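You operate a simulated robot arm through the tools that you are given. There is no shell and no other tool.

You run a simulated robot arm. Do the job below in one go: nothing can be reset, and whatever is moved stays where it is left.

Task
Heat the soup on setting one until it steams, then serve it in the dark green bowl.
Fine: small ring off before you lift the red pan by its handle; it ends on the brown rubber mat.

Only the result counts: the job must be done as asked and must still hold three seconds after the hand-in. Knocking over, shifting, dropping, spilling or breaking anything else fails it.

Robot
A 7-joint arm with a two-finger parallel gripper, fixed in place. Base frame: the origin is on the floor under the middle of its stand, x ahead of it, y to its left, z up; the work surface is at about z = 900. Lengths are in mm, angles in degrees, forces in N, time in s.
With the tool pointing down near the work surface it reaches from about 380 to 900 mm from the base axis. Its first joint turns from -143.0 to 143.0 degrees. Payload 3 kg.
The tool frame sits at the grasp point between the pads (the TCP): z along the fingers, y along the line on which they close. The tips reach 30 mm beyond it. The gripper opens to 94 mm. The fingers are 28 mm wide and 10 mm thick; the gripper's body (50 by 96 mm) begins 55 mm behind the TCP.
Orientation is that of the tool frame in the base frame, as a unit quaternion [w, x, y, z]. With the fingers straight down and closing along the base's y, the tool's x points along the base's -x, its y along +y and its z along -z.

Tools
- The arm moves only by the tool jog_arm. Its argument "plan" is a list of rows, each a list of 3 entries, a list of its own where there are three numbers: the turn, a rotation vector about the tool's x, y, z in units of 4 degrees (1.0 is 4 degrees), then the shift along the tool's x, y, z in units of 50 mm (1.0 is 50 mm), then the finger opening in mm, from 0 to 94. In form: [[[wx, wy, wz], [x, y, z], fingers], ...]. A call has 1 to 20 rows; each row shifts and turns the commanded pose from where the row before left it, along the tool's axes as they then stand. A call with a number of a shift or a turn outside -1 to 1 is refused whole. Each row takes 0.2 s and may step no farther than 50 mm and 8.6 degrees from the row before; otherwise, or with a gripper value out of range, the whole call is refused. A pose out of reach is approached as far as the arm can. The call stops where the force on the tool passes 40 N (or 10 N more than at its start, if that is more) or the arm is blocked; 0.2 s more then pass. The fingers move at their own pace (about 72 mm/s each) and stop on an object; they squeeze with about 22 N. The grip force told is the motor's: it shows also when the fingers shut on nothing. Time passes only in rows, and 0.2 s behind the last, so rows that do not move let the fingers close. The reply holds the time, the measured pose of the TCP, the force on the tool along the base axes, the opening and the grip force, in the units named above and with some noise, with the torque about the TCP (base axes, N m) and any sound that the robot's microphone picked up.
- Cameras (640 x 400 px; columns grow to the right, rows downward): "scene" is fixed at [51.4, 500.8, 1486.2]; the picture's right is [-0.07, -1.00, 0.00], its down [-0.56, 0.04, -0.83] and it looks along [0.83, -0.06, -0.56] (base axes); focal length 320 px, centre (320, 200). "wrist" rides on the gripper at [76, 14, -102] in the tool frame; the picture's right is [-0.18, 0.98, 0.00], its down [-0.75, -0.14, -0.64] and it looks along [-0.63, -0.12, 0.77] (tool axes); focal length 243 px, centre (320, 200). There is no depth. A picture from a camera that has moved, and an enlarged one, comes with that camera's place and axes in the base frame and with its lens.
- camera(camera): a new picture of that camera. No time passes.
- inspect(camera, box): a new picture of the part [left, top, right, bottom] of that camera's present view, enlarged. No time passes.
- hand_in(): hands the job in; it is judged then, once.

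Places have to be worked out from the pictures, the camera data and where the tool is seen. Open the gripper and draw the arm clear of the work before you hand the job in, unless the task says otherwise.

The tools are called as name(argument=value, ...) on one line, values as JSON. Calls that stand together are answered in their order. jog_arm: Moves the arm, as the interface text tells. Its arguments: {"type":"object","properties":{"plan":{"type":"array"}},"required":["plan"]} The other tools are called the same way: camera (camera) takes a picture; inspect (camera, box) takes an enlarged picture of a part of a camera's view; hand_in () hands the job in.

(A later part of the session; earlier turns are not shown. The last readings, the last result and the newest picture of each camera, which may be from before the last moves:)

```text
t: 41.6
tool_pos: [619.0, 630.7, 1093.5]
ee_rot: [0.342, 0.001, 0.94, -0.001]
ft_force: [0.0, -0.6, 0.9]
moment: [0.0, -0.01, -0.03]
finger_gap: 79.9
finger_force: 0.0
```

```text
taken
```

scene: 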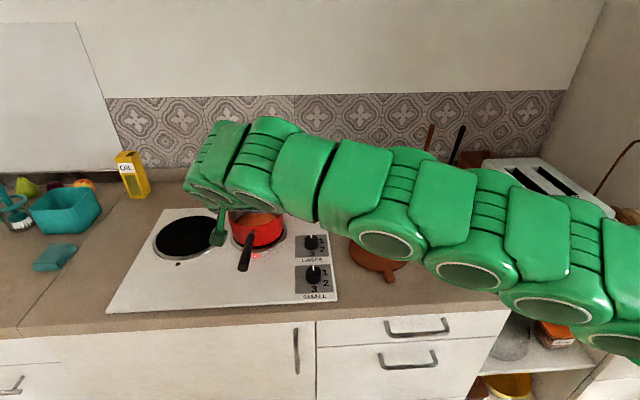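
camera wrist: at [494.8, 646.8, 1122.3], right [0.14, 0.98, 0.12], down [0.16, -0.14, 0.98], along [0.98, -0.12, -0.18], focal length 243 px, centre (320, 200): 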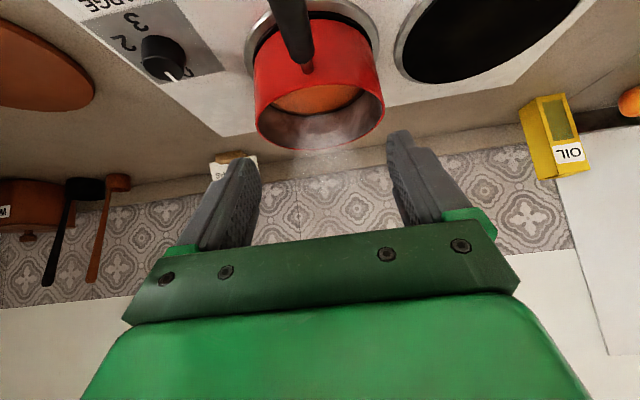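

The handle start projects to (651, 629, 983), matching my estimate. I'll descend to straddle the handle at about (619, 629.5, 988).

jog_arm(plan=[[[0, 0, 0], [0.341, -0.03, 0.406], 70], [[0, 0, 0], [0.341, 0, 0.406], 70], [[0, 0, 0], [0.341, 0, 0.406], 70], [[0, 0, 0], [0.32, 0, 0.38], 70], [[0, 0, 0], [0, 0, 0], 70]])

camera(camera="wrist")

inspect(camera="scene", box=[180, 170, 320, 310])

```text
t: 42.8
tool_pos: [618.6, 632.3, 988.6]
ee_rot: [0.342, 0.0, 0.94, 0.0]
ft_force: [0.6, -0.4, 0.8]
moment: [0.03, -0.01, 0.0]
finger_gap: 70.1
finger_force: 0.0
```

```text
taken
camera wrist: at [494.2, 648.2, 1018.4], right [0.14, 0.98, 0.12], down [0.16, -0.14, 0.98], along [0.98, -0.12, -0.18], focal length 243 px, centre (320, 200)
```

wrist: 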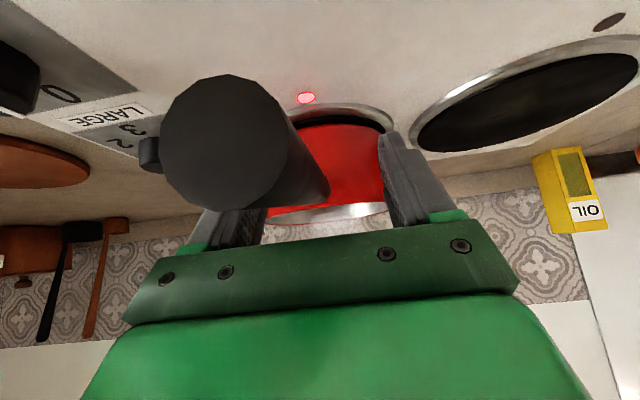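

```text
2.86 times, centred on (250, 240) of scene
camera zoom: at [51.4, 500.8, 1486.2], right [-0.07, -1.0, 0.0], down [-0.56, 0.04, -0.83], along [0.83, -0.06, -0.56], focal length 914 px, centre (520, 86)
```

zoom: 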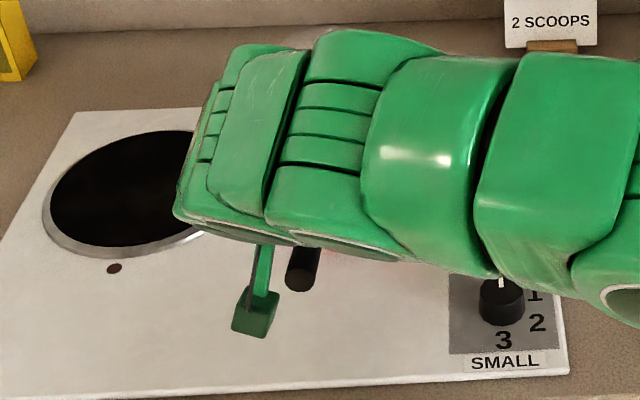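

The handle seems slightly to the -y side of the tool centre. I'll zoom in on the wrist view to measure this before closing.

inspect(camera="wrist", box=[140, 60, 460, 260])

```text
2.00 times, centred on (300, 160) of wrist
camera zoom: at [494.2, 648.2, 1018.4], right [0.14, 0.98, 0.12], down [0.16, -0.14, 0.98], along [0.98, -0.12, -0.18], focal length 485 px, centre (360, 280)
```

zoom: 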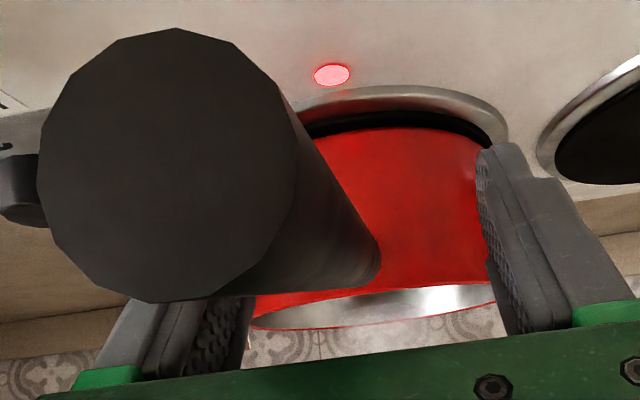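

The handle axis lies about 5 mm to the -y side and 3 mm lower than the tool centre. I'll correct that and close the fingers.

jog_arm(plan=[[[0, 0, 0], [0.039, -0.1, 0.046], 70], [[0, 0, 0], [0, 0, 0], 50], [[0, 0, 0], [0, 0, 0], 30], [[0, 0, 0], [0, 0, 0], 20], [[0, 0, 0], [0, 0, 0], 10], [[0, 0, 0], [0, 0, 0], 10]])

inspect(camera="wrist", box=[140, 60, 460, 260])

```text
t: 44.2
tool_pos: [619.1, 626.5, 986.6]
ee_rot: [0.342, 0.001, 0.94, -0.001]
ft_force: [0.7, -0.5, 0.1]
moment: [-0.01, 0.06, -0.08]
finger_gap: 27.0
finger_force: 21.9
```

```text
2.00 times, centred on (300, 160) of wrist
camera zoom: at [494.6, 642.8, 1015.1], right [0.14, 0.98, 0.12], down [0.16, -0.14, 0.98], along [0.98, -0.12, -0.18], focal length 485 px, centre (360, 280)
```

zoom: 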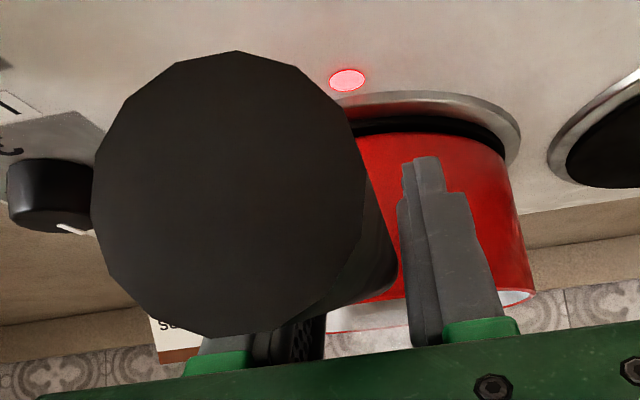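

The fingers report a gap of 27 mm with 22 N. I'll hold a moment to check that they have settled on the handle.

jog_arm(plan=[[[0, 0, 0], [0, 0, 0], 5], [[0, 0, 0], [0, 0, 0], 5], [[0, 0, 0], [0, 0, 0], 5]])

camera(camera="wrist")

```text
t: 45.0
tool_pos: [618.6, 625.8, 985.2]
ee_rot: [0.342, 0.0, 0.94, -0.001]
ft_force: [1.0, 0.6, 1.1]
moment: [0.0, 0.24, -0.01]
finger_gap: 26.8
finger_force: 21.8
```

```text
taken
camera wrist: at [494.6, 642.9, 1015.1], right [0.14, 0.98, 0.12], down [0.16, -0.14, 0.98], along [0.98, -0.12, -0.18], focal length 243 px, centre (320, 200)
```

wrist: 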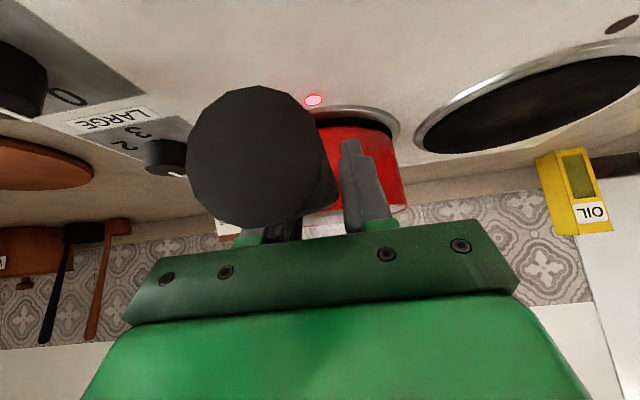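

The grip is stable on a ~26 mm handle with almost no side load. I'll test-lift about 8 mm and check the load and whether the pan tilts.

jog_arm(plan=[[[0, 0, 0], [-0.051, 0, -0.061], 5], [[0, 0, 0], [-0.051, 0, -0.061], 5], [[0, 0, 0], [0, 0, 0], 5], [[0, 0, 0], [0, 0, 0], 5]])

camera(camera="wrist")

inspect(camera="scene", box=[180, 170, 320, 310])

```text
t: 46.0
tool_pos: [619.1, 624.9, 992.3]
ee_rot: [0.342, 0.0, 0.94, 0.0]
ft_force: [0.6, 0.2, -5.5]
moment: [-0.03, 0.25, 0.02]
finger_gap: 26.9
finger_force: 22.1
```

```text
taken
camera wrist: at [495.0, 642.1, 1022.5], right [0.14, 0.98, 0.12], down [0.16, -0.14, 0.98], along [0.98, -0.12, -0.18], focal length 243 px, centre (320, 200)
```

wrist: 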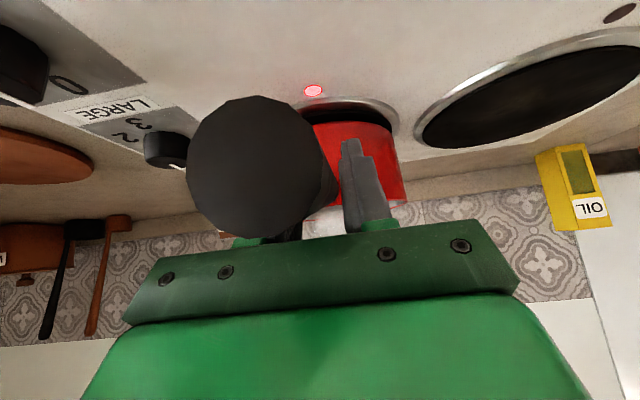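

```text
2.86 times, centred on (250, 240) of scene
camera zoom: at [51.4, 500.8, 1486.2], right [-0.07, -1.0, 0.0], down [-0.56, 0.04, -0.83], along [0.83, -0.06, -0.56], focal length 914 px, centre (520, 86)
```

zoom: 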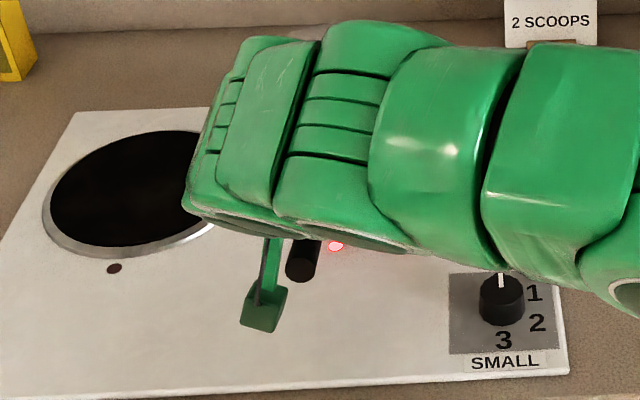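

The load is -5.5 N with a small moment, and the handle end rose slightly in the grip, so the pan may still be resting on its far edge. I'll lift another 6 mm to see how it behaves.

jog_arm(plan=[[[0, 0, 0], [-0.039, 0, -0.046], 5], [[0, 0, 0], [-0.039, 0, -0.046], 5], [[0, 0, 0], [0, 0, 0], 5], [[0, 0, 0], [0, 0, 0], 5]])

camera(camera="wrist")

```text
t: 47.0
tool_pos: [620.1, 627.0, 999.2]
ee_rot: [0.342, -0.001, 0.94, 0.001]
ft_force: [-0.1, 0.9, -5.5]
moment: [0.02, 0.14, 0.02]
finger_gap: 26.9
finger_force: 21.8
```

```text
taken
camera wrist: at [495.0, 642.0, 1028.8], right [0.14, 0.98, 0.12], down [0.16, -0.14, 0.98], along [0.98, -0.12, -0.18], focal length 243 px, centre (320, 200)
```

wrist: 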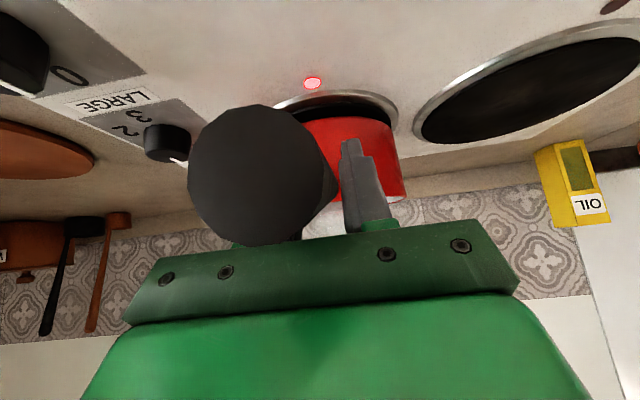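

The pan is pivoting on its far edge rather than lifting squarely, and the 27 mm gap is wider than the ~20 mm handle I measured. Before doing anything else I'll zoom in on the grip.

inspect(camera="wrist", box=[180, 90, 420, 260])

inspect(camera="scene", box=[200, 210, 300, 290])

```text
2.35 times, centred on (300, 175) of wrist
camera zoom: at [495.0, 642.0, 1028.8], right [0.14, 0.98, 0.12], down [0.16, -0.14, 0.98], along [0.98, -0.12, -0.18], focal length 571 px, centre (367, 259)
```

zoom: 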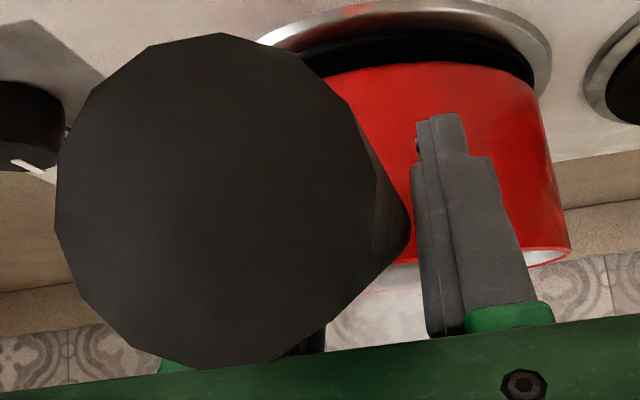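

```text
5.00 times, centred on (250, 250) of scene
camera zoom: at [51.4, 500.8, 1486.2], right [-0.07, -1.0, 0.0], down [-0.56, 0.04, -0.83], along [0.83, -0.06, -0.56], focal length 1599 px, centre (670, -50)
```

zoom: 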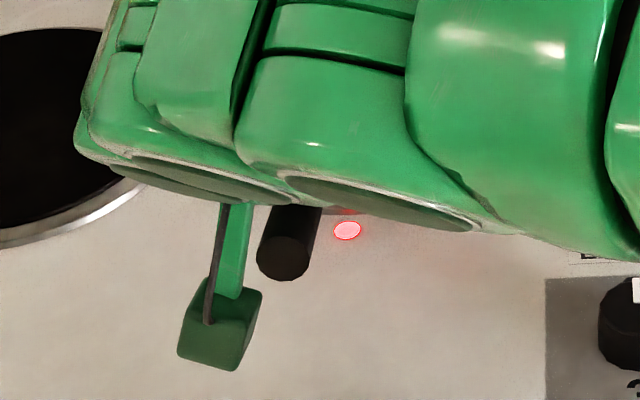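

I'll set the pan back down flat on the ring, then experiment with the finger command to see how the grip force responds.

jog_arm(plan=[[[0, 0, 0], [0.06, 0, 0.072], 5], [[0, 0, 0], [0.06, 0, 0.072], 5], [[0, 0, 0], [0.056, 0, 0.066], 5], [[0, 0, 0], [0, 0, 0], 20], [[0, 0, 0], [0, 0, 0], 20], [[0, 0, 0], [0, 0, 0], 20]])

```text
t: 48.4
tool_pos: [620.5, 623.7, 987.3]
ee_rot: [0.343, 0.0, 0.939, 0.001]
ft_force: [-3.6, 1.1, 9.2]
moment: [-0.02, -0.27, 0.0]
finger_gap: 27.2
finger_force: 22.0
```

The grip force stays at 22 N regardless of the command. I'll look closely at where each finger sits relative to the handle.

inspect(camera="wrist", box=[230, 110, 410, 240])

```text
3.08 times, centred on (320, 175) of wrist
camera zoom: at [495.1, 641.4, 1015.6], right [0.14, 0.98, 0.12], down [0.16, -0.14, 0.98], along [0.98, -0.12, -0.18], focal length 746 px, centre (320, 277)
```

zoom: 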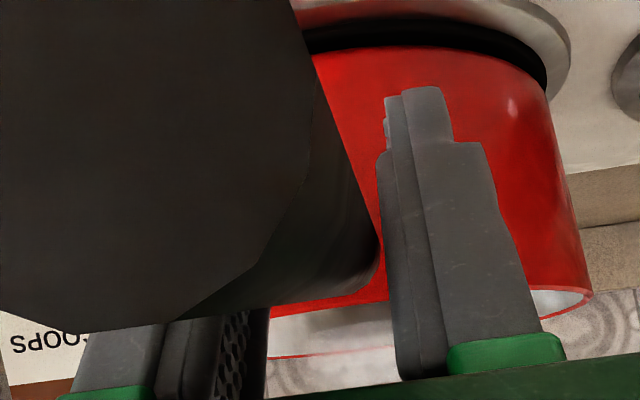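

My tilted top grip can't resist the pan's pitching moment, because only friction resists rotation about the closing axis. A better grip has the tool parallel to the handle with one finger above and one below, so I'll release and lift clear first.

jog_arm(plan=[[[0, 0, 0], [0, 0, 0], 45], [[0, 0, 0], [0, 0, 0], 60], [[0, 0, 0], [0, 0, 0], 70], [[0, 0, 0], [-0.129, 0, -0.153], 70], [[0, 0, 0], [-0.257, 0, -0.306], 70], [[0, 0, 0], [-0.321, 0, -0.383], 70], [[0, 0, 0], [-0.321, 0, -0.383], 70], [[0, 0, 0], [0, 0, 0], 70]])

camera(camera="wrist")

```text
t: 50.2
tool_pos: [620.3, 626.4, 1065.7]
ee_rot: [0.342, 0.0, 0.94, 0.0]
ft_force: [0.6, -0.2, 0.0]
moment: [0.02, -0.03, 0.02]
finger_gap: 69.9
finger_force: 0.1
```

```text
taken
camera wrist: at [495.7, 642.4, 1096.0], right [0.14, 0.98, 0.12], down [0.16, -0.14, 0.98], along [0.98, -0.12, -0.18], focal length 243 px, centre (320, 200)
```

wrist: 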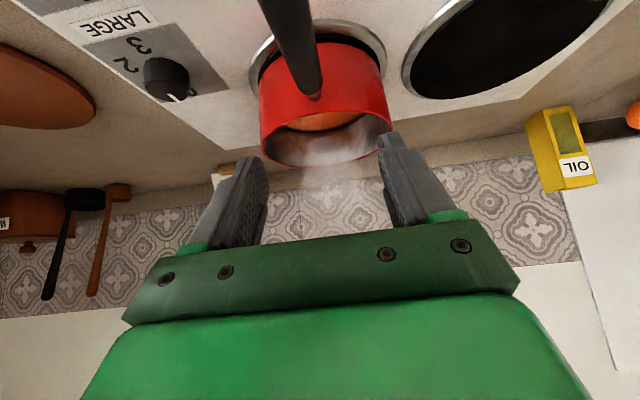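

The pan is back flat on the ring. Now I'll back off to x≈450 and pitch the tool toward horizontal.

jog_arm(plan=[[[0, 0, 0], [0.651, 0, -0.547], 70], [[0, 0, 0], [0.651, 0, -0.547], 70], [[0, 0, 0], [0.651, 0, -0.547], 70], [[0, 0, 0], [0.651, 0, -0.547], 70], [[0, -1, 0], [0, 0, 0], 70], [[0, -1, 0], [0, 0, 0], 70], [[0, -1, 0], [0, 0, 0], 70], [[0, -1, 0], [0, 0, 0], 70], [[0, -1, 0], [0, 0, 0], 70], [[0, -1, 0], [0, 0, 0], 70], [[0, -1, 0], [0, 0, 0], 70], [[0, -1, 0], [0, 0, 0], 70], [[0, -1, 0], [0, 0, 0], 70], [[0, -1, 0], [0, 0, 0], 70], [[0, -0.75, 0], [0, 0, 0], 70], [[0, 0, 0], [0, 0, 0], 70]])

camera(camera="scene")

```text
t: 53.6
tool_pos: [449.5, 625.7, 1065.6]
ee_rot: [0.663, 0.0, 0.749, 0.0]
ft_force: [-0.4, -0.7, 1.2]
moment: [-0.01, 0.01, 0.01]
finger_gap: 69.8
finger_force: 0.1
```

```text
taken
```

scene: 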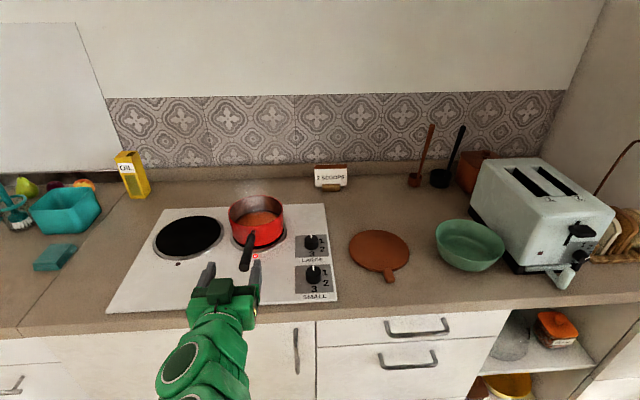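

That pose was reached. Now I'll roll the tool -90° about its axis so that the fingers close vertically.

jog_arm(plan=[[[0, 0, -1], [0, 0, 0], 70], [[0, 0, -1], [0, 0, 0], 70], [[0, 0, -1], [0, 0, 0], 70], [[0, 0, -1], [0, 0, 0], 70], [[0, 0, -1], [0, 0, 0], 70], [[0, 0, -1], [0, 0, 0], 70], [[0, 0, -1], [0, 0, 0], 70], [[0, 0, -1], [0, 0, 0], 70], [[0, 0, -1], [0, 0, 0], 70], [[0, 0, -1], [0, 0, 0], 70], [[0, 0, -1], [0, 0, 0], 70], [[0, 0, -1], [0, 0, 0], 70], [[0, 0, -1], [0, 0, 0], 70], [[0, 0, -1], [0, 0, 0], 70], [[0, 0, -1], [0, 0, 0], 70], [[0, 0, -1], [0, 0, 0], 70], [[0, 0, -1], [0, 0, 0], 70], [[0, 0, -1], [0, 0, 0], 70], [[0, 0, -1], [0, 0, 0], 70], [[0, 0, -1], [0, 0, 0], 70]])

jog_arm(plan=[[[0, 0, -1], [0, 0, 0], 70], [[0, 0, -1], [0, 0, 0], 70], [[0, 0, -0.5], [0, 0, 0], 70], [[0, 0, 0], [0, 0, 0], 70]])

camera(camera="wrist")

camera(camera="scene")

```text
t: 57.8
tool_pos: [450.1, 624.8, 1065.0]
ee_rot: [0.508, -0.481, 0.574, -0.426]
ft_force: [0.6, 0.9, 0.0]
moment: [-0.01, 0.03, -0.01]
finger_gap: 70.1
finger_force: 0.2
```

```text
t: 58.8
tool_pos: [449.7, 625.0, 1064.9]
ee_rot: [0.468, -0.529, 0.53, -0.468]
ft_force: [0.0, 0.6, 0.0]
moment: [0.02, -0.02, 0.03]
finger_gap: 70.1
finger_force: 0.0
```

```text
taken
camera wrist: at [345.8, 551.0, 1063.5], right [-0.12, 0.18, -0.98], down [-0.62, 0.75, 0.22], along [0.78, 0.63, 0.02], focal length 243 px, centre (320, 200)
```

wrist: 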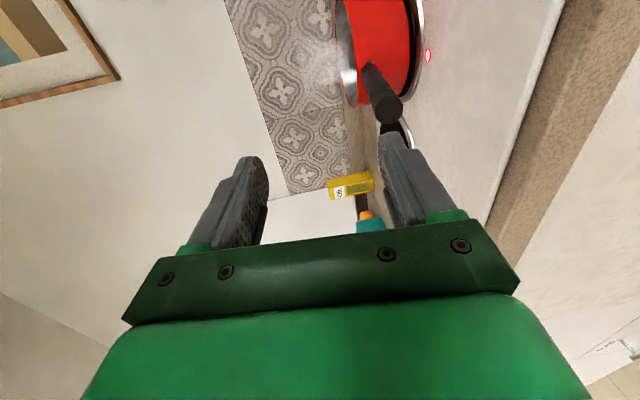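

```text
taken
```

scene: 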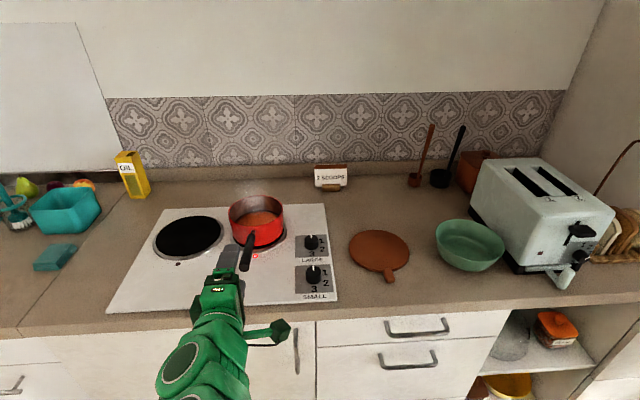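

Both orientation and reach are fine, and the wrist camera now gives a side view of the handle. I'll zoom in to measure the handle axis precisely.

inspect(camera="wrist", box=[320, 0, 480, 140])

```text
2.86 times, centred on (400, 70) of wrist
camera zoom: at [345.8, 551.0, 1063.5], right [-0.12, 0.18, -0.98], down [-0.62, 0.75, 0.22], along [0.78, 0.63, 0.02], focal length 693 px, centre (91, 571)
```

zoom: 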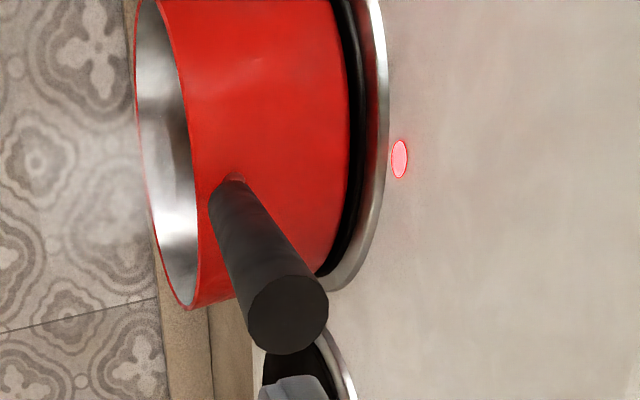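

The handle axis runs from (535, 628, 998) to about (675, 628, 976), sloping down roughly 8.7° toward the pan. I'll align the tool with that slope and move onto the axis line behind the handle.

jog_arm(plan=[[[-0.4, 0, 0], [0, 0, 0], 60], [[0, 0, 0], [-0.03, 0.532, 0.134], 60], [[0, 0, 0], [-0.03, 0.532, 0.134], 60], [[0, 0, 0], [0, 0, 0], 60], [[0, 0, 0], [0, 0, 0], 60]])

camera(camera="wrist")

inspect(camera="wrist", box=[240, 60, 400, 200])

```text
t: 60.0
tool_pos: [453.5, 627.6, 1010.4]
ee_rot: [-0.461, 0.537, -0.536, 0.461]
ft_force: [-0.7, 0.3, 0.1]
moment: [-0.01, 0.03, -0.03]
finger_gap: 59.8
finger_force: 0.1
```

```text
taken
camera wrist: at [350.5, 553.8, 1011.3], right [-0.15, 0.18, -0.97], down [-0.61, 0.75, 0.24], along [0.78, 0.63, 0.0], focal length 243 px, centre (320, 200)
```

wrist: 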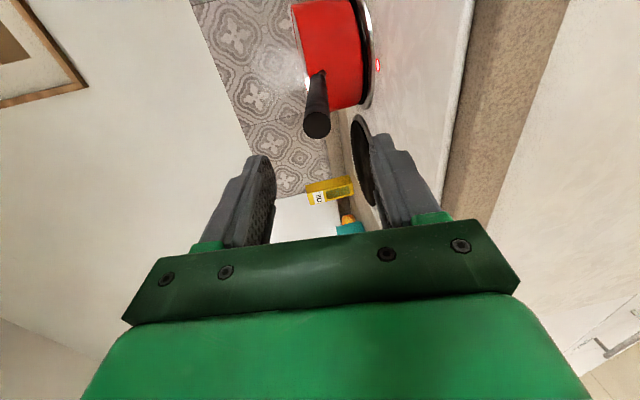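

```text
2.86 times, centred on (320, 130) of wrist
camera zoom: at [350.5, 553.8, 1011.3], right [-0.15, 0.18, -0.97], down [-0.61, 0.75, 0.24], along [0.78, 0.63, 0.0], focal length 693 px, centre (320, 400)
```

zoom: 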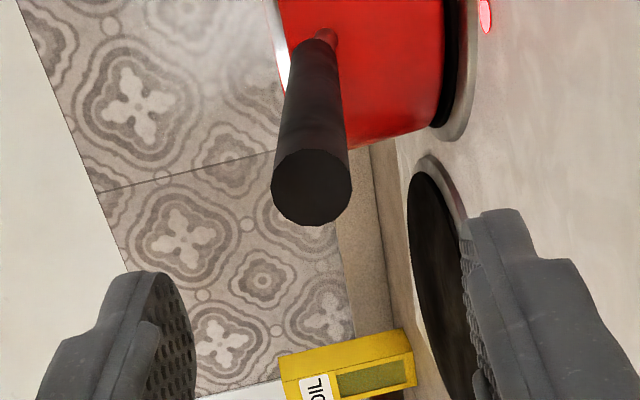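

The tool axis lines up laterally but the handle end sits about 2 mm higher than it. I'll correct that, add 0.8° of pitch, and advance partway along the handle.

jog_arm(plan=[[[-0.2, 0, 0], [0, -0.066, 0], 60], [[0, 0, 0], [0, 0, 0.4], 60], [[0, 0, 0], [0, 0, 0.4], 60], [[0, 0, 0], [0, 0, 0.4], 60], [[0, 0, 0], [0, 0, 0.4], 60], [[0, 0, 0], [0, 0, 0], 60]])

camera(camera="wrist")

inspect(camera="wrist", box=[240, 60, 400, 240])

camera(camera="scene")

```text
t: 61.4
tool_pos: [535.7, 628.8, 1000.5]
ee_rot: [0.457, -0.539, 0.539, -0.458]
ft_force: [0.0, -1.1, -0.5]
moment: [0.0, -0.01, 0.01]
finger_gap: 59.8
finger_force: 0.1
```

```text
taken
camera wrist: at [431.0, 554.1, 1003.6], right [-0.16, 0.18, -0.97], down [-0.61, 0.75, 0.24], along [0.78, 0.63, -0.01], focal length 243 px, centre (320, 200)
```

wrist: 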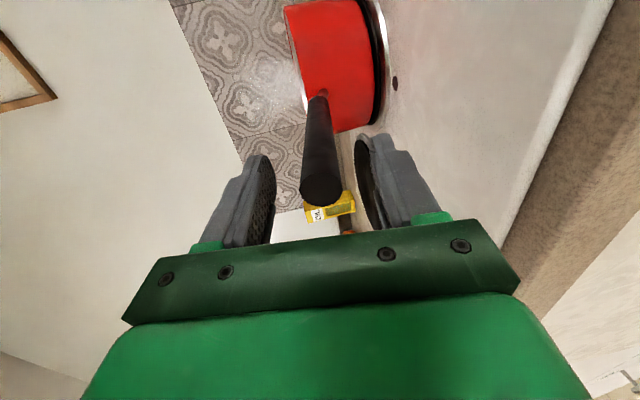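

```text
2.22 times, centred on (320, 150) of wrist
camera zoom: at [431.0, 554.1, 1003.6], right [-0.16, 0.18, -0.97], down [-0.61, 0.75, 0.24], along [0.78, 0.63, -0.01], focal length 539 px, centre (320, 311)
```

zoom: 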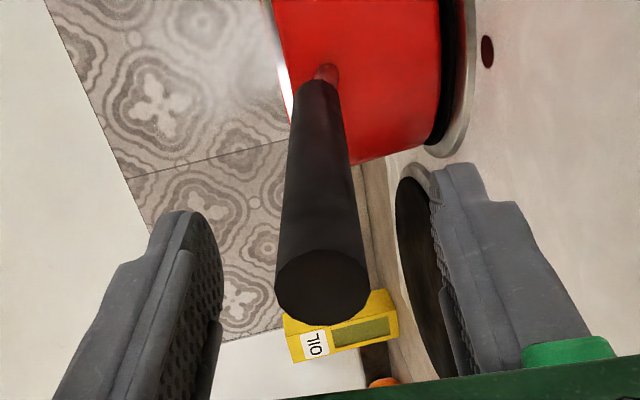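

```text
taken
```

scene: 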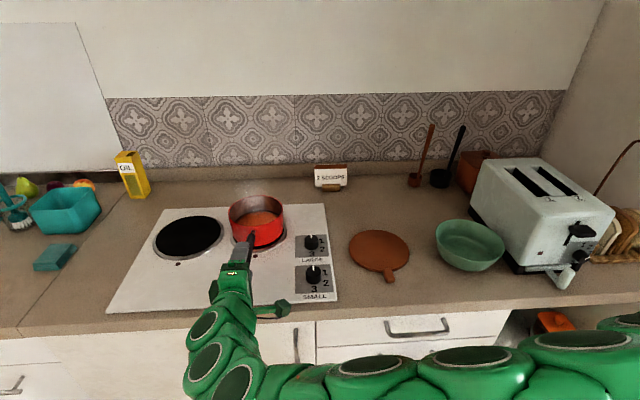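

The handle is well centred between the fingers, its end is right at the TCP, and the lamp is now off. I'll advance another 49 mm along the handle, leaving about 6 mm to the palm.

jog_arm(plan=[[[0, 0, 0], [0, 0, 0.33], 60], [[0, 0, 0], [0, 0, 0.33], 60], [[0, 0, 0], [0, 0, 0.32], 60], [[0, 0, 0], [0, 0, 0], 60]])

inspect(camera="wrist", box=[220, 60, 420, 260])

```text
t: 62.4
tool_pos: [581.6, 628.8, 993.3]
ee_rot: [0.457, -0.539, 0.54, -0.457]
ft_force: [-0.5, -0.2, 0.4]
moment: [0.0, 0.01, -0.04]
finger_gap: 59.9
finger_force: 0.1
```

```text
2.00 times, centred on (320, 160) of wrist
camera zoom: at [478.9, 554.2, 995.9], right [-0.16, 0.18, -0.97], down [-0.61, 0.75, 0.24], along [0.78, 0.63, -0.01], focal length 485 px, centre (320, 280)
```

zoom: 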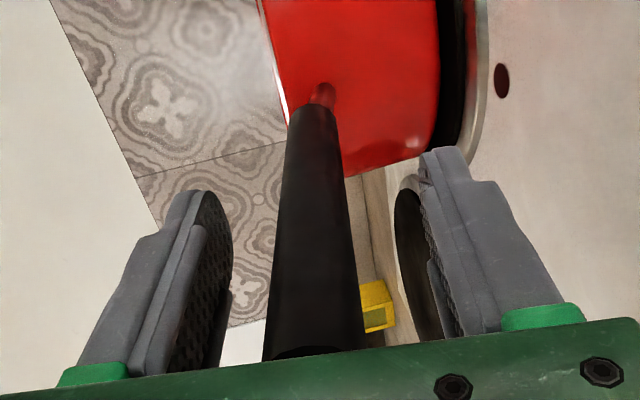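

The handle lies between the fingers with its end near the palm. I'll close the fingers on it.

jog_arm(plan=[[[0, 0, 0], [0, 0, 0], 45], [[0, 0, 0], [0, 0, 0], 32], [[0, 0, 0], [0, 0, 0], 24], [[0, 0, 0], [0, 0, 0], 10], [[0, 0, 0], [0, 0, 0], 5], [[0, 0, 0], [0, 0, 0], 5]])

inspect(camera="wrist", box=[220, 60, 420, 260])

```text
t: 63.8
tool_pos: [581.5, 627.3, 993.3]
ee_rot: [-0.457, 0.539, -0.538, 0.458]
ft_force: [3.2, 0.9, 12.3]
moment: [-0.06, -1.65, 0.09]
finger_gap: 23.6
finger_force: 21.9
```

```text
2.00 times, centred on (320, 160) of wrist
camera zoom: at [478.8, 554.1, 996.4], right [-0.16, 0.18, -0.97], down [-0.61, 0.75, 0.24], along [0.78, 0.63, -0.01], focal length 485 px, centre (320, 280)
```

zoom: 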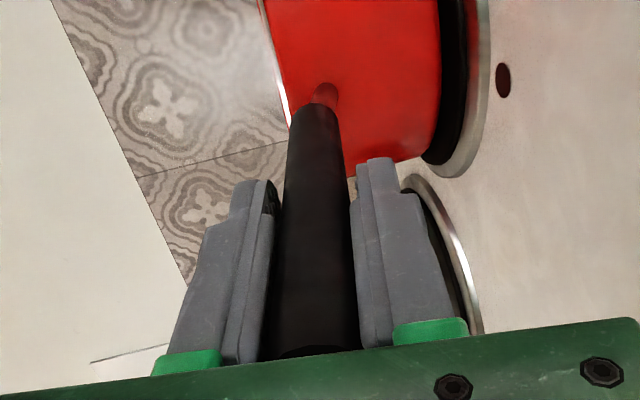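

The fingers hold at 23.6 mm, and this grip already transmits a 1.65 Nm pitch moment (slightly pressing the pan down), so it is far stiffer. I'll test-lift in small steps.

jog_arm(plan=[[[0, 0, 0], [0, -0.06, -0.01], 5], [[0, 0, 0], [0, -0.06, -0.01], 5], [[0, 0, 0], [0, -0.06, -0.01], 5], [[0, 0, 0], [0, 0, 0], 5], [[0, 0, 0], [0, 0, 0], 5]])

camera(camera="wrist")

inspect(camera="scene", box=[180, 170, 340, 310])

```text
t: 65.0
tool_pos: [582.0, 629.4, 1001.7]
ee_rot: [0.457, -0.539, 0.539, -0.457]
ft_force: [0.3, -0.5, -7.5]
moment: [0.0, 0.96, 0.0]
finger_gap: 22.7
finger_force: 21.8
```

```text
taken
camera wrist: at [478.8, 554.4, 1004.8], right [-0.16, 0.18, -0.97], down [-0.61, 0.75, 0.24], along [0.78, 0.63, -0.01], focal length 243 px, centre (320, 200)
```

wrist: 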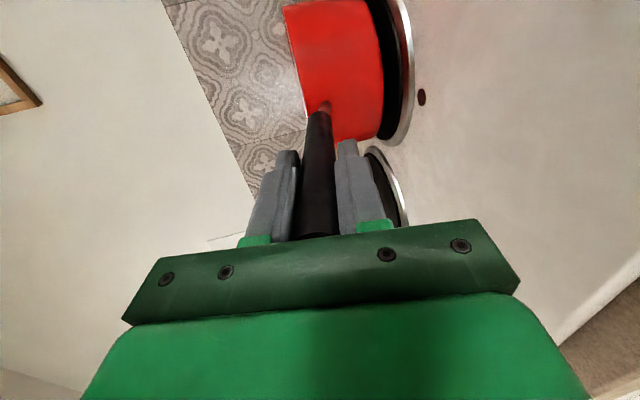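

```text
2.86 times, centred on (260, 240) of scene
camera zoom: at [51.4, 500.8, 1486.2], right [-0.07, -1.0, 0.0], down [-0.56, 0.04, -0.83], along [0.83, -0.06, -0.56], focal length 914 px, centre (491, 86)
```

zoom: 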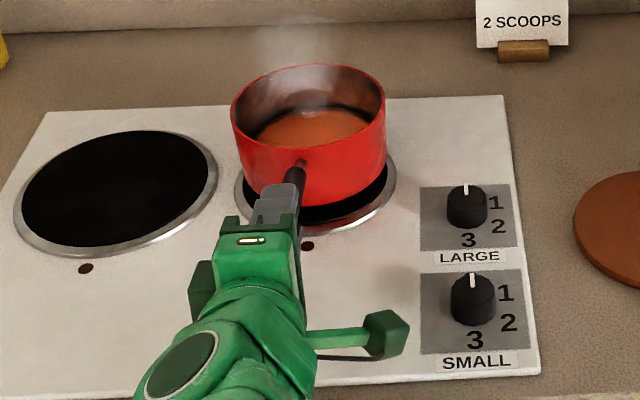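

The pan lifts as a unit with 7.5 N and 0.96 Nm, and a gap under it is visible. I'll raise it another 20 mm and check that the grip does not sag.

jog_arm(plan=[[[0, 0, 0], [0, -0.132, -0.022], 5], [[0, 0, 0], [0, -0.132, -0.022], 5], [[0, 0, 0], [0, -0.132, -0.022], 5], [[0, 0, 0], [0, 0, 0], 5], [[0, 0, 0], [0, 0, 0], 5], [[0, 0, 0], [0, 0, 0], 5]])

camera(camera="wrist")

inspect(camera="scene", box=[180, 170, 340, 310])

```text
t: 66.4
tool_pos: [582.0, 628.2, 1022.4]
ee_rot: [0.457, -0.539, 0.539, -0.458]
ft_force: [-0.6, 0.2, -7.2]
moment: [0.02, 0.98, 0.02]
finger_gap: 22.9
finger_force: 22.2
```

```text
taken
camera wrist: at [478.1, 553.4, 1024.8], right [-0.16, 0.18, -0.97], down [-0.61, 0.75, 0.24], along [0.78, 0.63, -0.01], focal length 243 px, centre (320, 200)
```

wrist: 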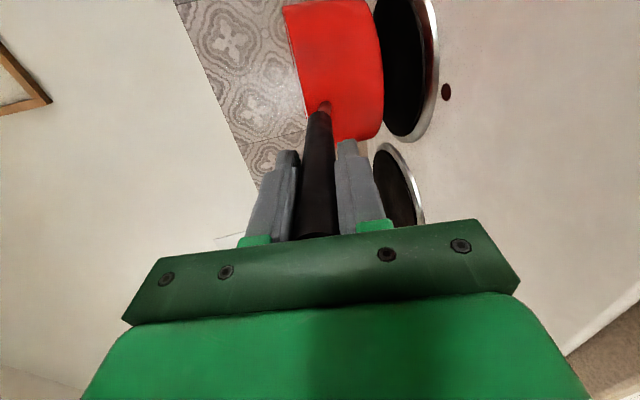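

```text
2.86 times, centred on (260, 240) of scene
camera zoom: at [51.4, 500.8, 1486.2], right [-0.07, -1.0, 0.0], down [-0.56, 0.04, -0.83], along [0.83, -0.06, -0.56], focal length 914 px, centre (491, 86)
```

zoom: 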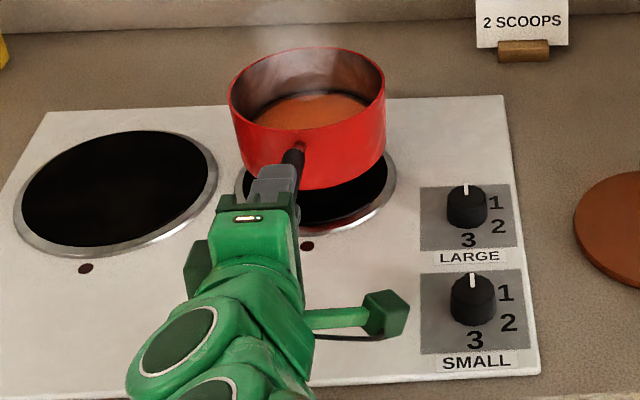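

The pan is now held firmly and level, at 7.3 N and 0.98 Nm. Before carrying it over, I'll zoom on the bowl and mat in the scene view to get their positions accurately.

inspect(camera="scene", box=[425, 205, 525, 285])

inspect(camera="scene", box=[335, 215, 435, 295])

inspect(camera="scene", box=[440, 290, 600, 400])

```text
5.00 times, centred on (475, 245) of scene
camera zoom: at [51.4, 500.8, 1486.2], right [-0.07, -1.0, 0.0], down [-0.56, 0.04, -0.83], along [0.83, -0.06, -0.56], focal length 1599 px, centre (-455, -25)
```

zoom: 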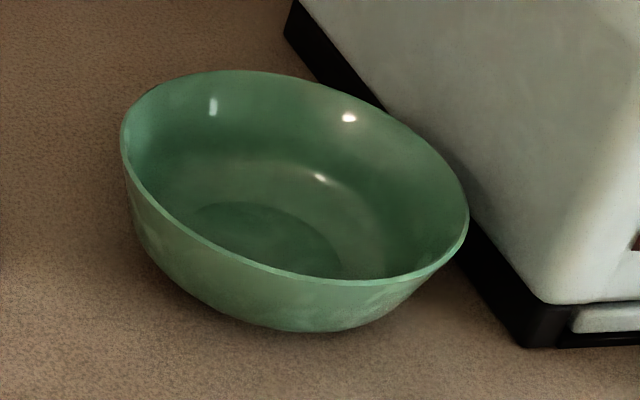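

```text
5.00 times, centred on (385, 255) of scene
camera zoom: at [51.4, 500.8, 1486.2], right [-0.07, -1.0, 0.0], down [-0.56, 0.04, -0.83], along [0.83, -0.06, -0.56], focal length 1599 px, centre (-5, -75)
```

zoom: 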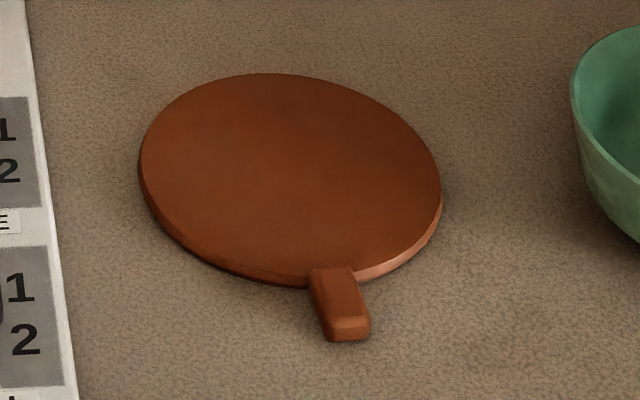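

```text
3.64 times, centred on (520, 345) of scene
camera zoom: at [51.4, 500.8, 1486.2], right [-0.07, -1.0, 0.0], down [-0.56, 0.04, -0.83], along [0.83, -0.06, -0.56], focal length 1163 px, centre (-407, -327)
```

zoom: 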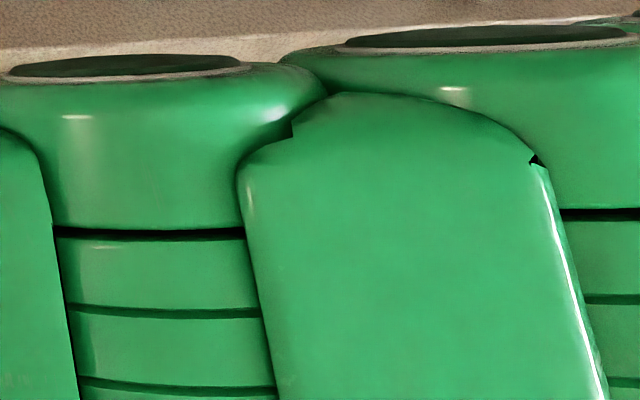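

Bowl centre estimate is about (626, 87) with rim z≈960, and the mat centre about (666, 303) with its top at z≈908. I'll lift the pan to carrying height.

jog_arm(plan=[[[0, 0, 0], [0, -0.15, -0.025], 5], [[0, 0, 0], [0, -0.25, -0.041], 5], [[0, 0, 0], [0, -0.3, -0.05], 5], [[0, 0, 0], [0, -0.22, -0.036], 5], [[0, 0, 0], [0, -0.12, -0.02], 5], [[0, 0, 0], [0, 0, 0], 5]])

inspect(camera="scene", box=[180, 130, 360, 310])

```text
t: 67.8
tool_pos: [583.3, 628.6, 1075.8]
ee_rot: [-0.457, 0.54, -0.539, 0.457]
ft_force: [0.5, 0.8, -7.4]
moment: [0.03, 1.01, 0.0]
finger_gap: 22.8
finger_force: 22.4
```

```text
2.22 times, centred on (270, 220) of scene
camera zoom: at [51.4, 500.8, 1486.2], right [-0.07, -1.0, 0.0], down [-0.56, 0.04, -0.83], along [0.83, -0.06, -0.56], focal length 710 px, centre (431, 156)
```

zoom: 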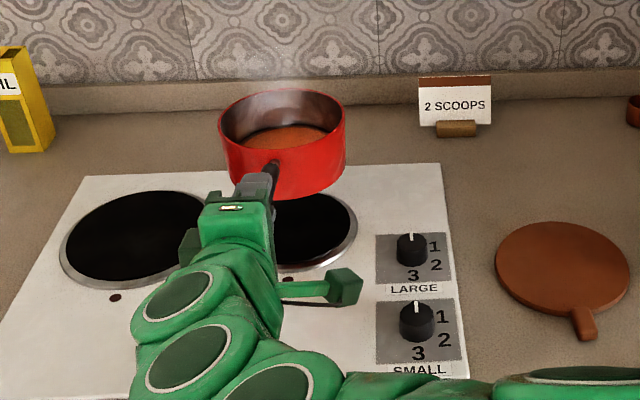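

The pan is level and stable at z≈1076. I'll carry it smoothly to the right, toward y≈398.

jog_arm(plan=[[[0, 0, 0], [0.2, 0.006, -0.034], 5], [[0, 0, 0], [0.35, 0.01, -0.06], 5], [[0, 0, 0], [0.5, 0.014, -0.086], 5], [[0, 0, 0], [0.5, 0.014, -0.086], 5], [[0, 0, 0], [0.5, 0.014, -0.086], 5], [[0, 0, 0], [0.5, 0.014, -0.086], 5], [[0, 0, 0], [0.5, 0.014, -0.086], 5], [[0, 0, 0], [0.5, 0.014, -0.086], 5], [[0, 0, 0], [0.5, 0.014, -0.086], 5], [[0, 0, 0], [0.35, 0.01, -0.06], 5], [[0, 0, 0], [0.2, 0.006, -0.034], 5], [[0, 0, 0], [0, 0, 0], 5]])

camera(camera="scene")

```text
t: 70.6
tool_pos: [589.1, 333.0, 1056.9]
ee_rot: [0.417, -0.512, 0.575, -0.482]
ft_force: [-1.2, 0.5, -7.0]
moment: [0.16, 0.95, -0.02]
finger_gap: 22.7
finger_force: 21.9
stopped in row 12: the arm was blocked; the commanded pose is now the measured one
```

```text
taken
```

scene: 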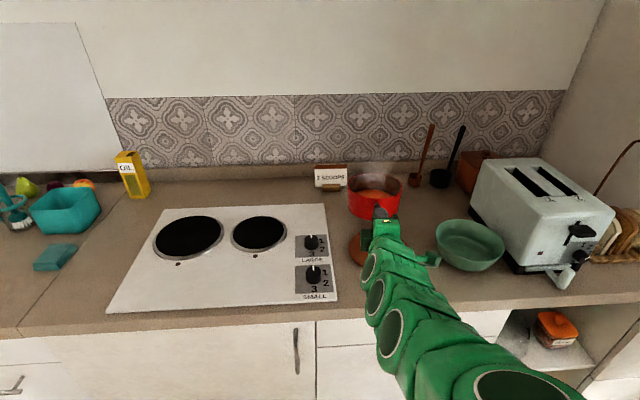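

The arm stopped short: it's at (589, 333, 1057), yawed about -7° and slightly pitched. I'll look closely at the pan and the arm before moving on.

inspect(camera="scene", box=[320, 140, 520, 300])

inspect(camera="scene", box=[340, 220, 600, 400])

camera(camera="wrist")

```text
2.50 times, centred on (420, 220) of scene
camera zoom: at [51.4, 500.8, 1486.2], right [-0.07, -1.0, 0.0], down [-0.56, 0.04, -0.83], along [0.83, -0.06, -0.56], focal length 799 px, centre (70, 150)
```

zoom: 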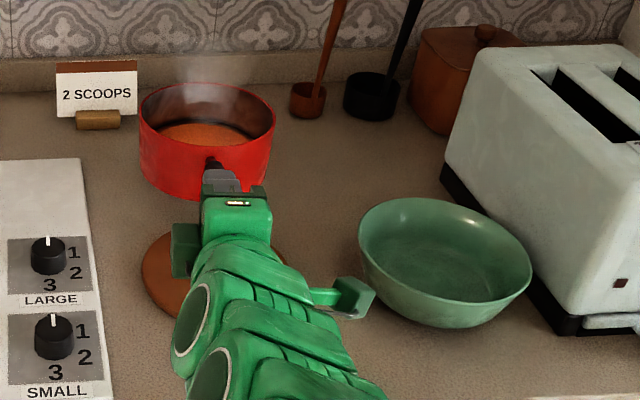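

```text
2.22 times, centred on (470, 310) of scene
camera zoom: at [51.4, 500.8, 1486.2], right [-0.07, -1.0, 0.0], down [-0.56, 0.04, -0.83], along [0.83, -0.06, -0.56], focal length 710 px, centre (-13, -44)
```

zoom: 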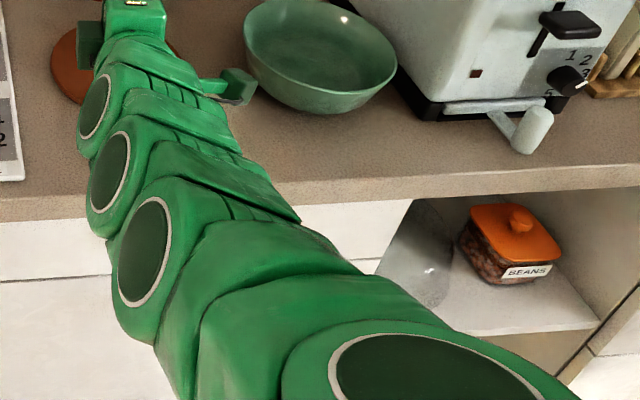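

```text
taken
camera wrist: at [476.4, 273.0, 1063.6], right [-0.16, 0.19, -0.97], down [-0.5, 0.83, 0.25], along [0.85, 0.53, -0.04], focal length 243 px, centre (320, 200)
```

wrist: 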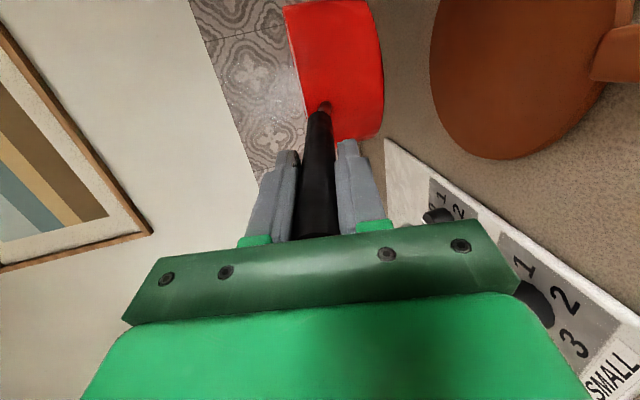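

The pan is still held level enough and no soup is lost; a joint limit seems to have stopped the arm near that folded pose. I'll lift slightly, correct the small tilt, then yaw the tool clockwise in place, which lets the arm unfold.

jog_arm(plan=[[[0.16, 0, 0.1], [0.002, -0.18, -0.033], 5], [[0.16, 0, 0.1], [0.002, -0.18, -0.033], 5], [[0, 0, 0], [0, 0, 0], 5]])

```text
t: 71.4
tool_pos: [594.2, 325.3, 1073.6]
ee_rot: [0.42, -0.5, 0.577, -0.49]
ft_force: [0.2, 0.2, -8.3]
moment: [0.16, 0.94, 0.02]
finger_gap: 23.0
finger_force: 21.7
```

Attitude is level again and the arm responds normally. Now I'll yaw clockwise, starting with 16° to check.

jog_arm(plan=[[[0, 0.5, 0.084], [0, 0, 0], 5], [[0, 0.8, 0.135], [0, 0, 0], 5], [[0, 0.9855, 0.166], [0, 0, 0], 5], [[0, 0.9855, 0.166], [0, 0, 0], 5], [[0, 0.7, 0.118], [0, 0, 0], 5], [[0, 0, 0], [0, 0, 0], 5]])

inspect(camera="scene", box=[320, 140, 520, 300])

```text
t: 72.8
tool_pos: [586.3, 337.5, 1079.7]
ee_rot: [0.359, -0.418, 0.636, -0.54]
ft_force: [-0.6, -0.6, -7.5]
moment: [0.39, 0.9, 0.02]
finger_gap: 22.9
finger_force: 21.8
```

```text
2.50 times, centred on (420, 220) of scene
camera zoom: at [51.4, 500.8, 1486.2], right [-0.07, -1.0, 0.0], down [-0.56, 0.04, -0.83], along [0.83, -0.06, -0.56], focal length 799 px, centre (70, 150)
```

zoom: 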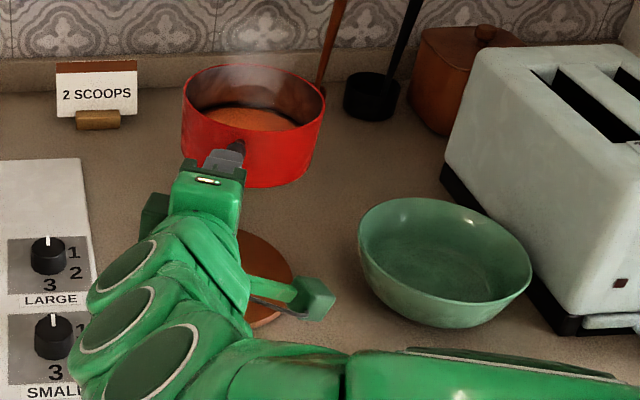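

The yaw works (now about -23°) and the pan stays level. I'll continue to about -75°.

jog_arm(plan=[[[0, 0.7, 0.118], [0, 0, 0], 5], [[0, 0.9855, 0.166], [0, 0, 0], 5], [[0, 0.9855, 0.166], [0, 0, 0], 5], [[0, 0.9855, 0.166], [0, 0, 0], 5], [[0, 0.9855, 0.166], [0, 0, 0], 5], [[0, 0.9855, 0.166], [0, 0, 0], 5], [[0, 0.7, 0.118], [0, 0, 0], 5], [[0, 0, 0], [0, 0, 0], 5]])

inspect(camera="scene", box=[320, 140, 520, 300])

```text
t: 74.6
tool_pos: [586.2, 336.5, 1080.5]
ee_rot: [0.229, -0.266, 0.715, -0.605]
ft_force: [-0.1, -0.2, -6.5]
moment: [0.79, 0.67, -0.01]
finger_gap: 22.9
finger_force: 22.1
```

```text
2.50 times, centred on (420, 220) of scene
camera zoom: at [51.4, 500.8, 1486.2], right [-0.07, -1.0, 0.0], down [-0.56, 0.04, -0.83], along [0.83, -0.06, -0.56], focal length 799 px, centre (70, 150)
```

zoom: 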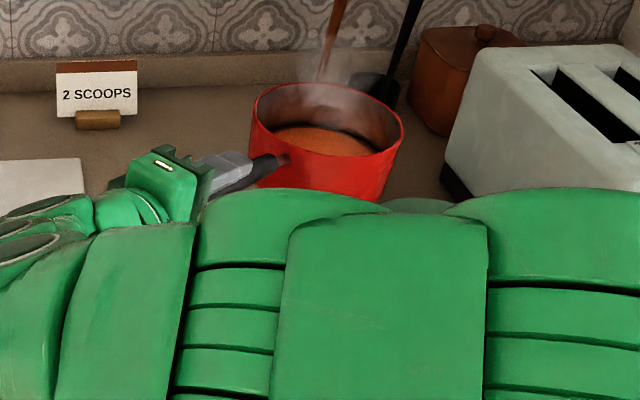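

Yaw is now about -49° with the pan level, but the arm hides the bowl from the scene camera. I'll check the wrist view.

camera(camera="wrist")

camera(camera="scene")

```text
taken
camera wrist: at [460.9, 366.7, 1082.1], right [0.04, 0.24, -0.97], down [0.16, 0.95, 0.25], along [0.99, -0.17, 0.0], focal length 243 px, centre (320, 200)
```

wrist: 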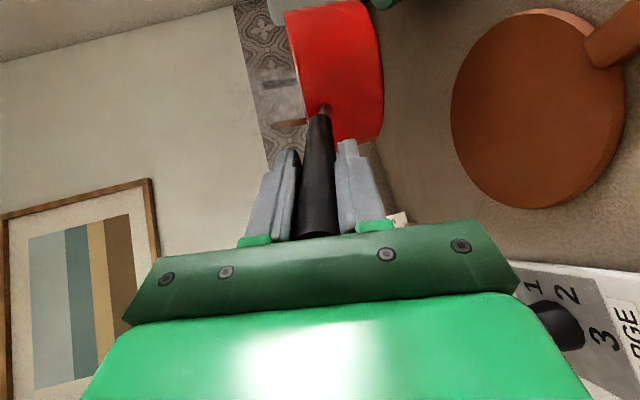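

```text
taken
```

scene: 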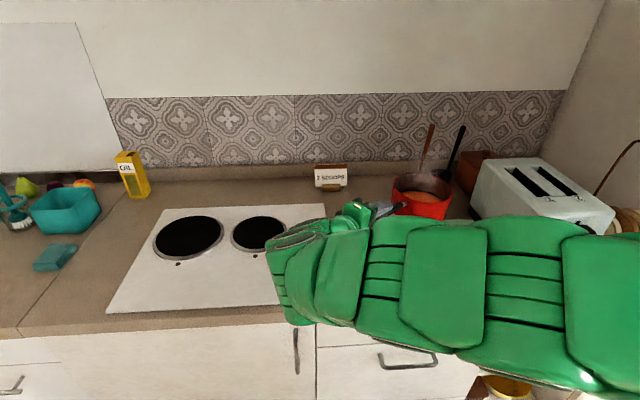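

The bowl's edge shows just behind the pan in the wrist view. I'll continue yawing to about -75° and translate slightly toward x≈560.

jog_arm(plan=[[[0, 0.6, 0.1], [0, 0, 0], 5], [[0, 0.9855, 0.166], [0, 0, 0], 5], [[0, 0.9855, 0.166], [0, 0, 0], 5], [[0, 0.9855, 0.166], [0, 0, 0], 5], [[0, 0.9855, 0.166], [0, 0, 0], 5], [[0, 0.9855, 0.166], [0, 0, 0], 5], [[0, 0.6, 0.1], [0, 0, 0], 5], [[0, 0, 0], [0, 0, 0], 5]])

camera(camera="wrist")

camera(camera="scene")

```text
t: 76.4
tool_pos: [588.2, 338.1, 1086.5]
ee_rot: [0.117, -0.125, 0.755, -0.632]
ft_force: [-0.2, 0.5, -7.2]
moment: [0.87, 0.34, 0.01]
finger_gap: 22.9
finger_force: 22.0
out of reach, approached as far as the arm can: row 6, 7
```

```text
taken
camera wrist: at [481.5, 411.9, 1087.4], right [0.13, 0.23, -0.96], down [0.5, 0.83, 0.26], along [0.86, -0.52, 0.0], focal length 243 px, centre (320, 200)
```

wrist: 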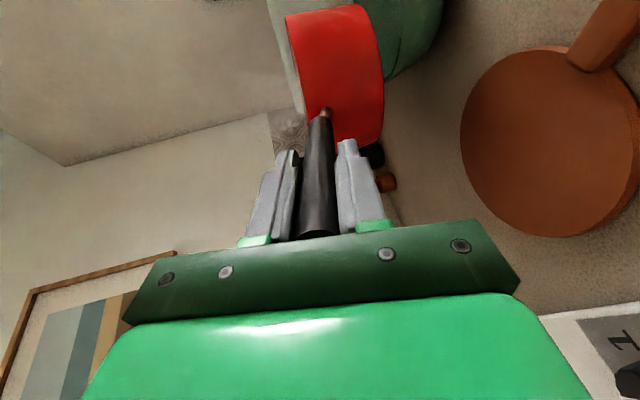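

```text
taken
```

scene: 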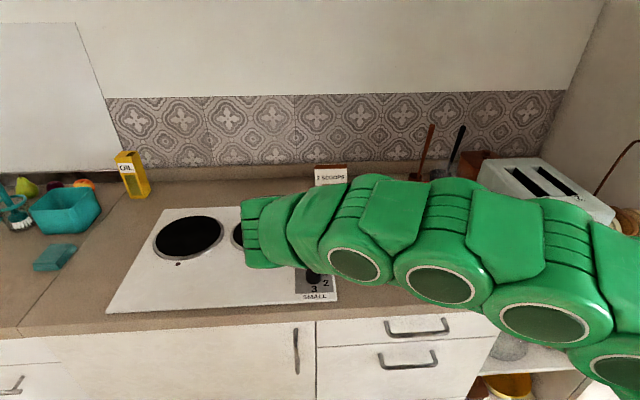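

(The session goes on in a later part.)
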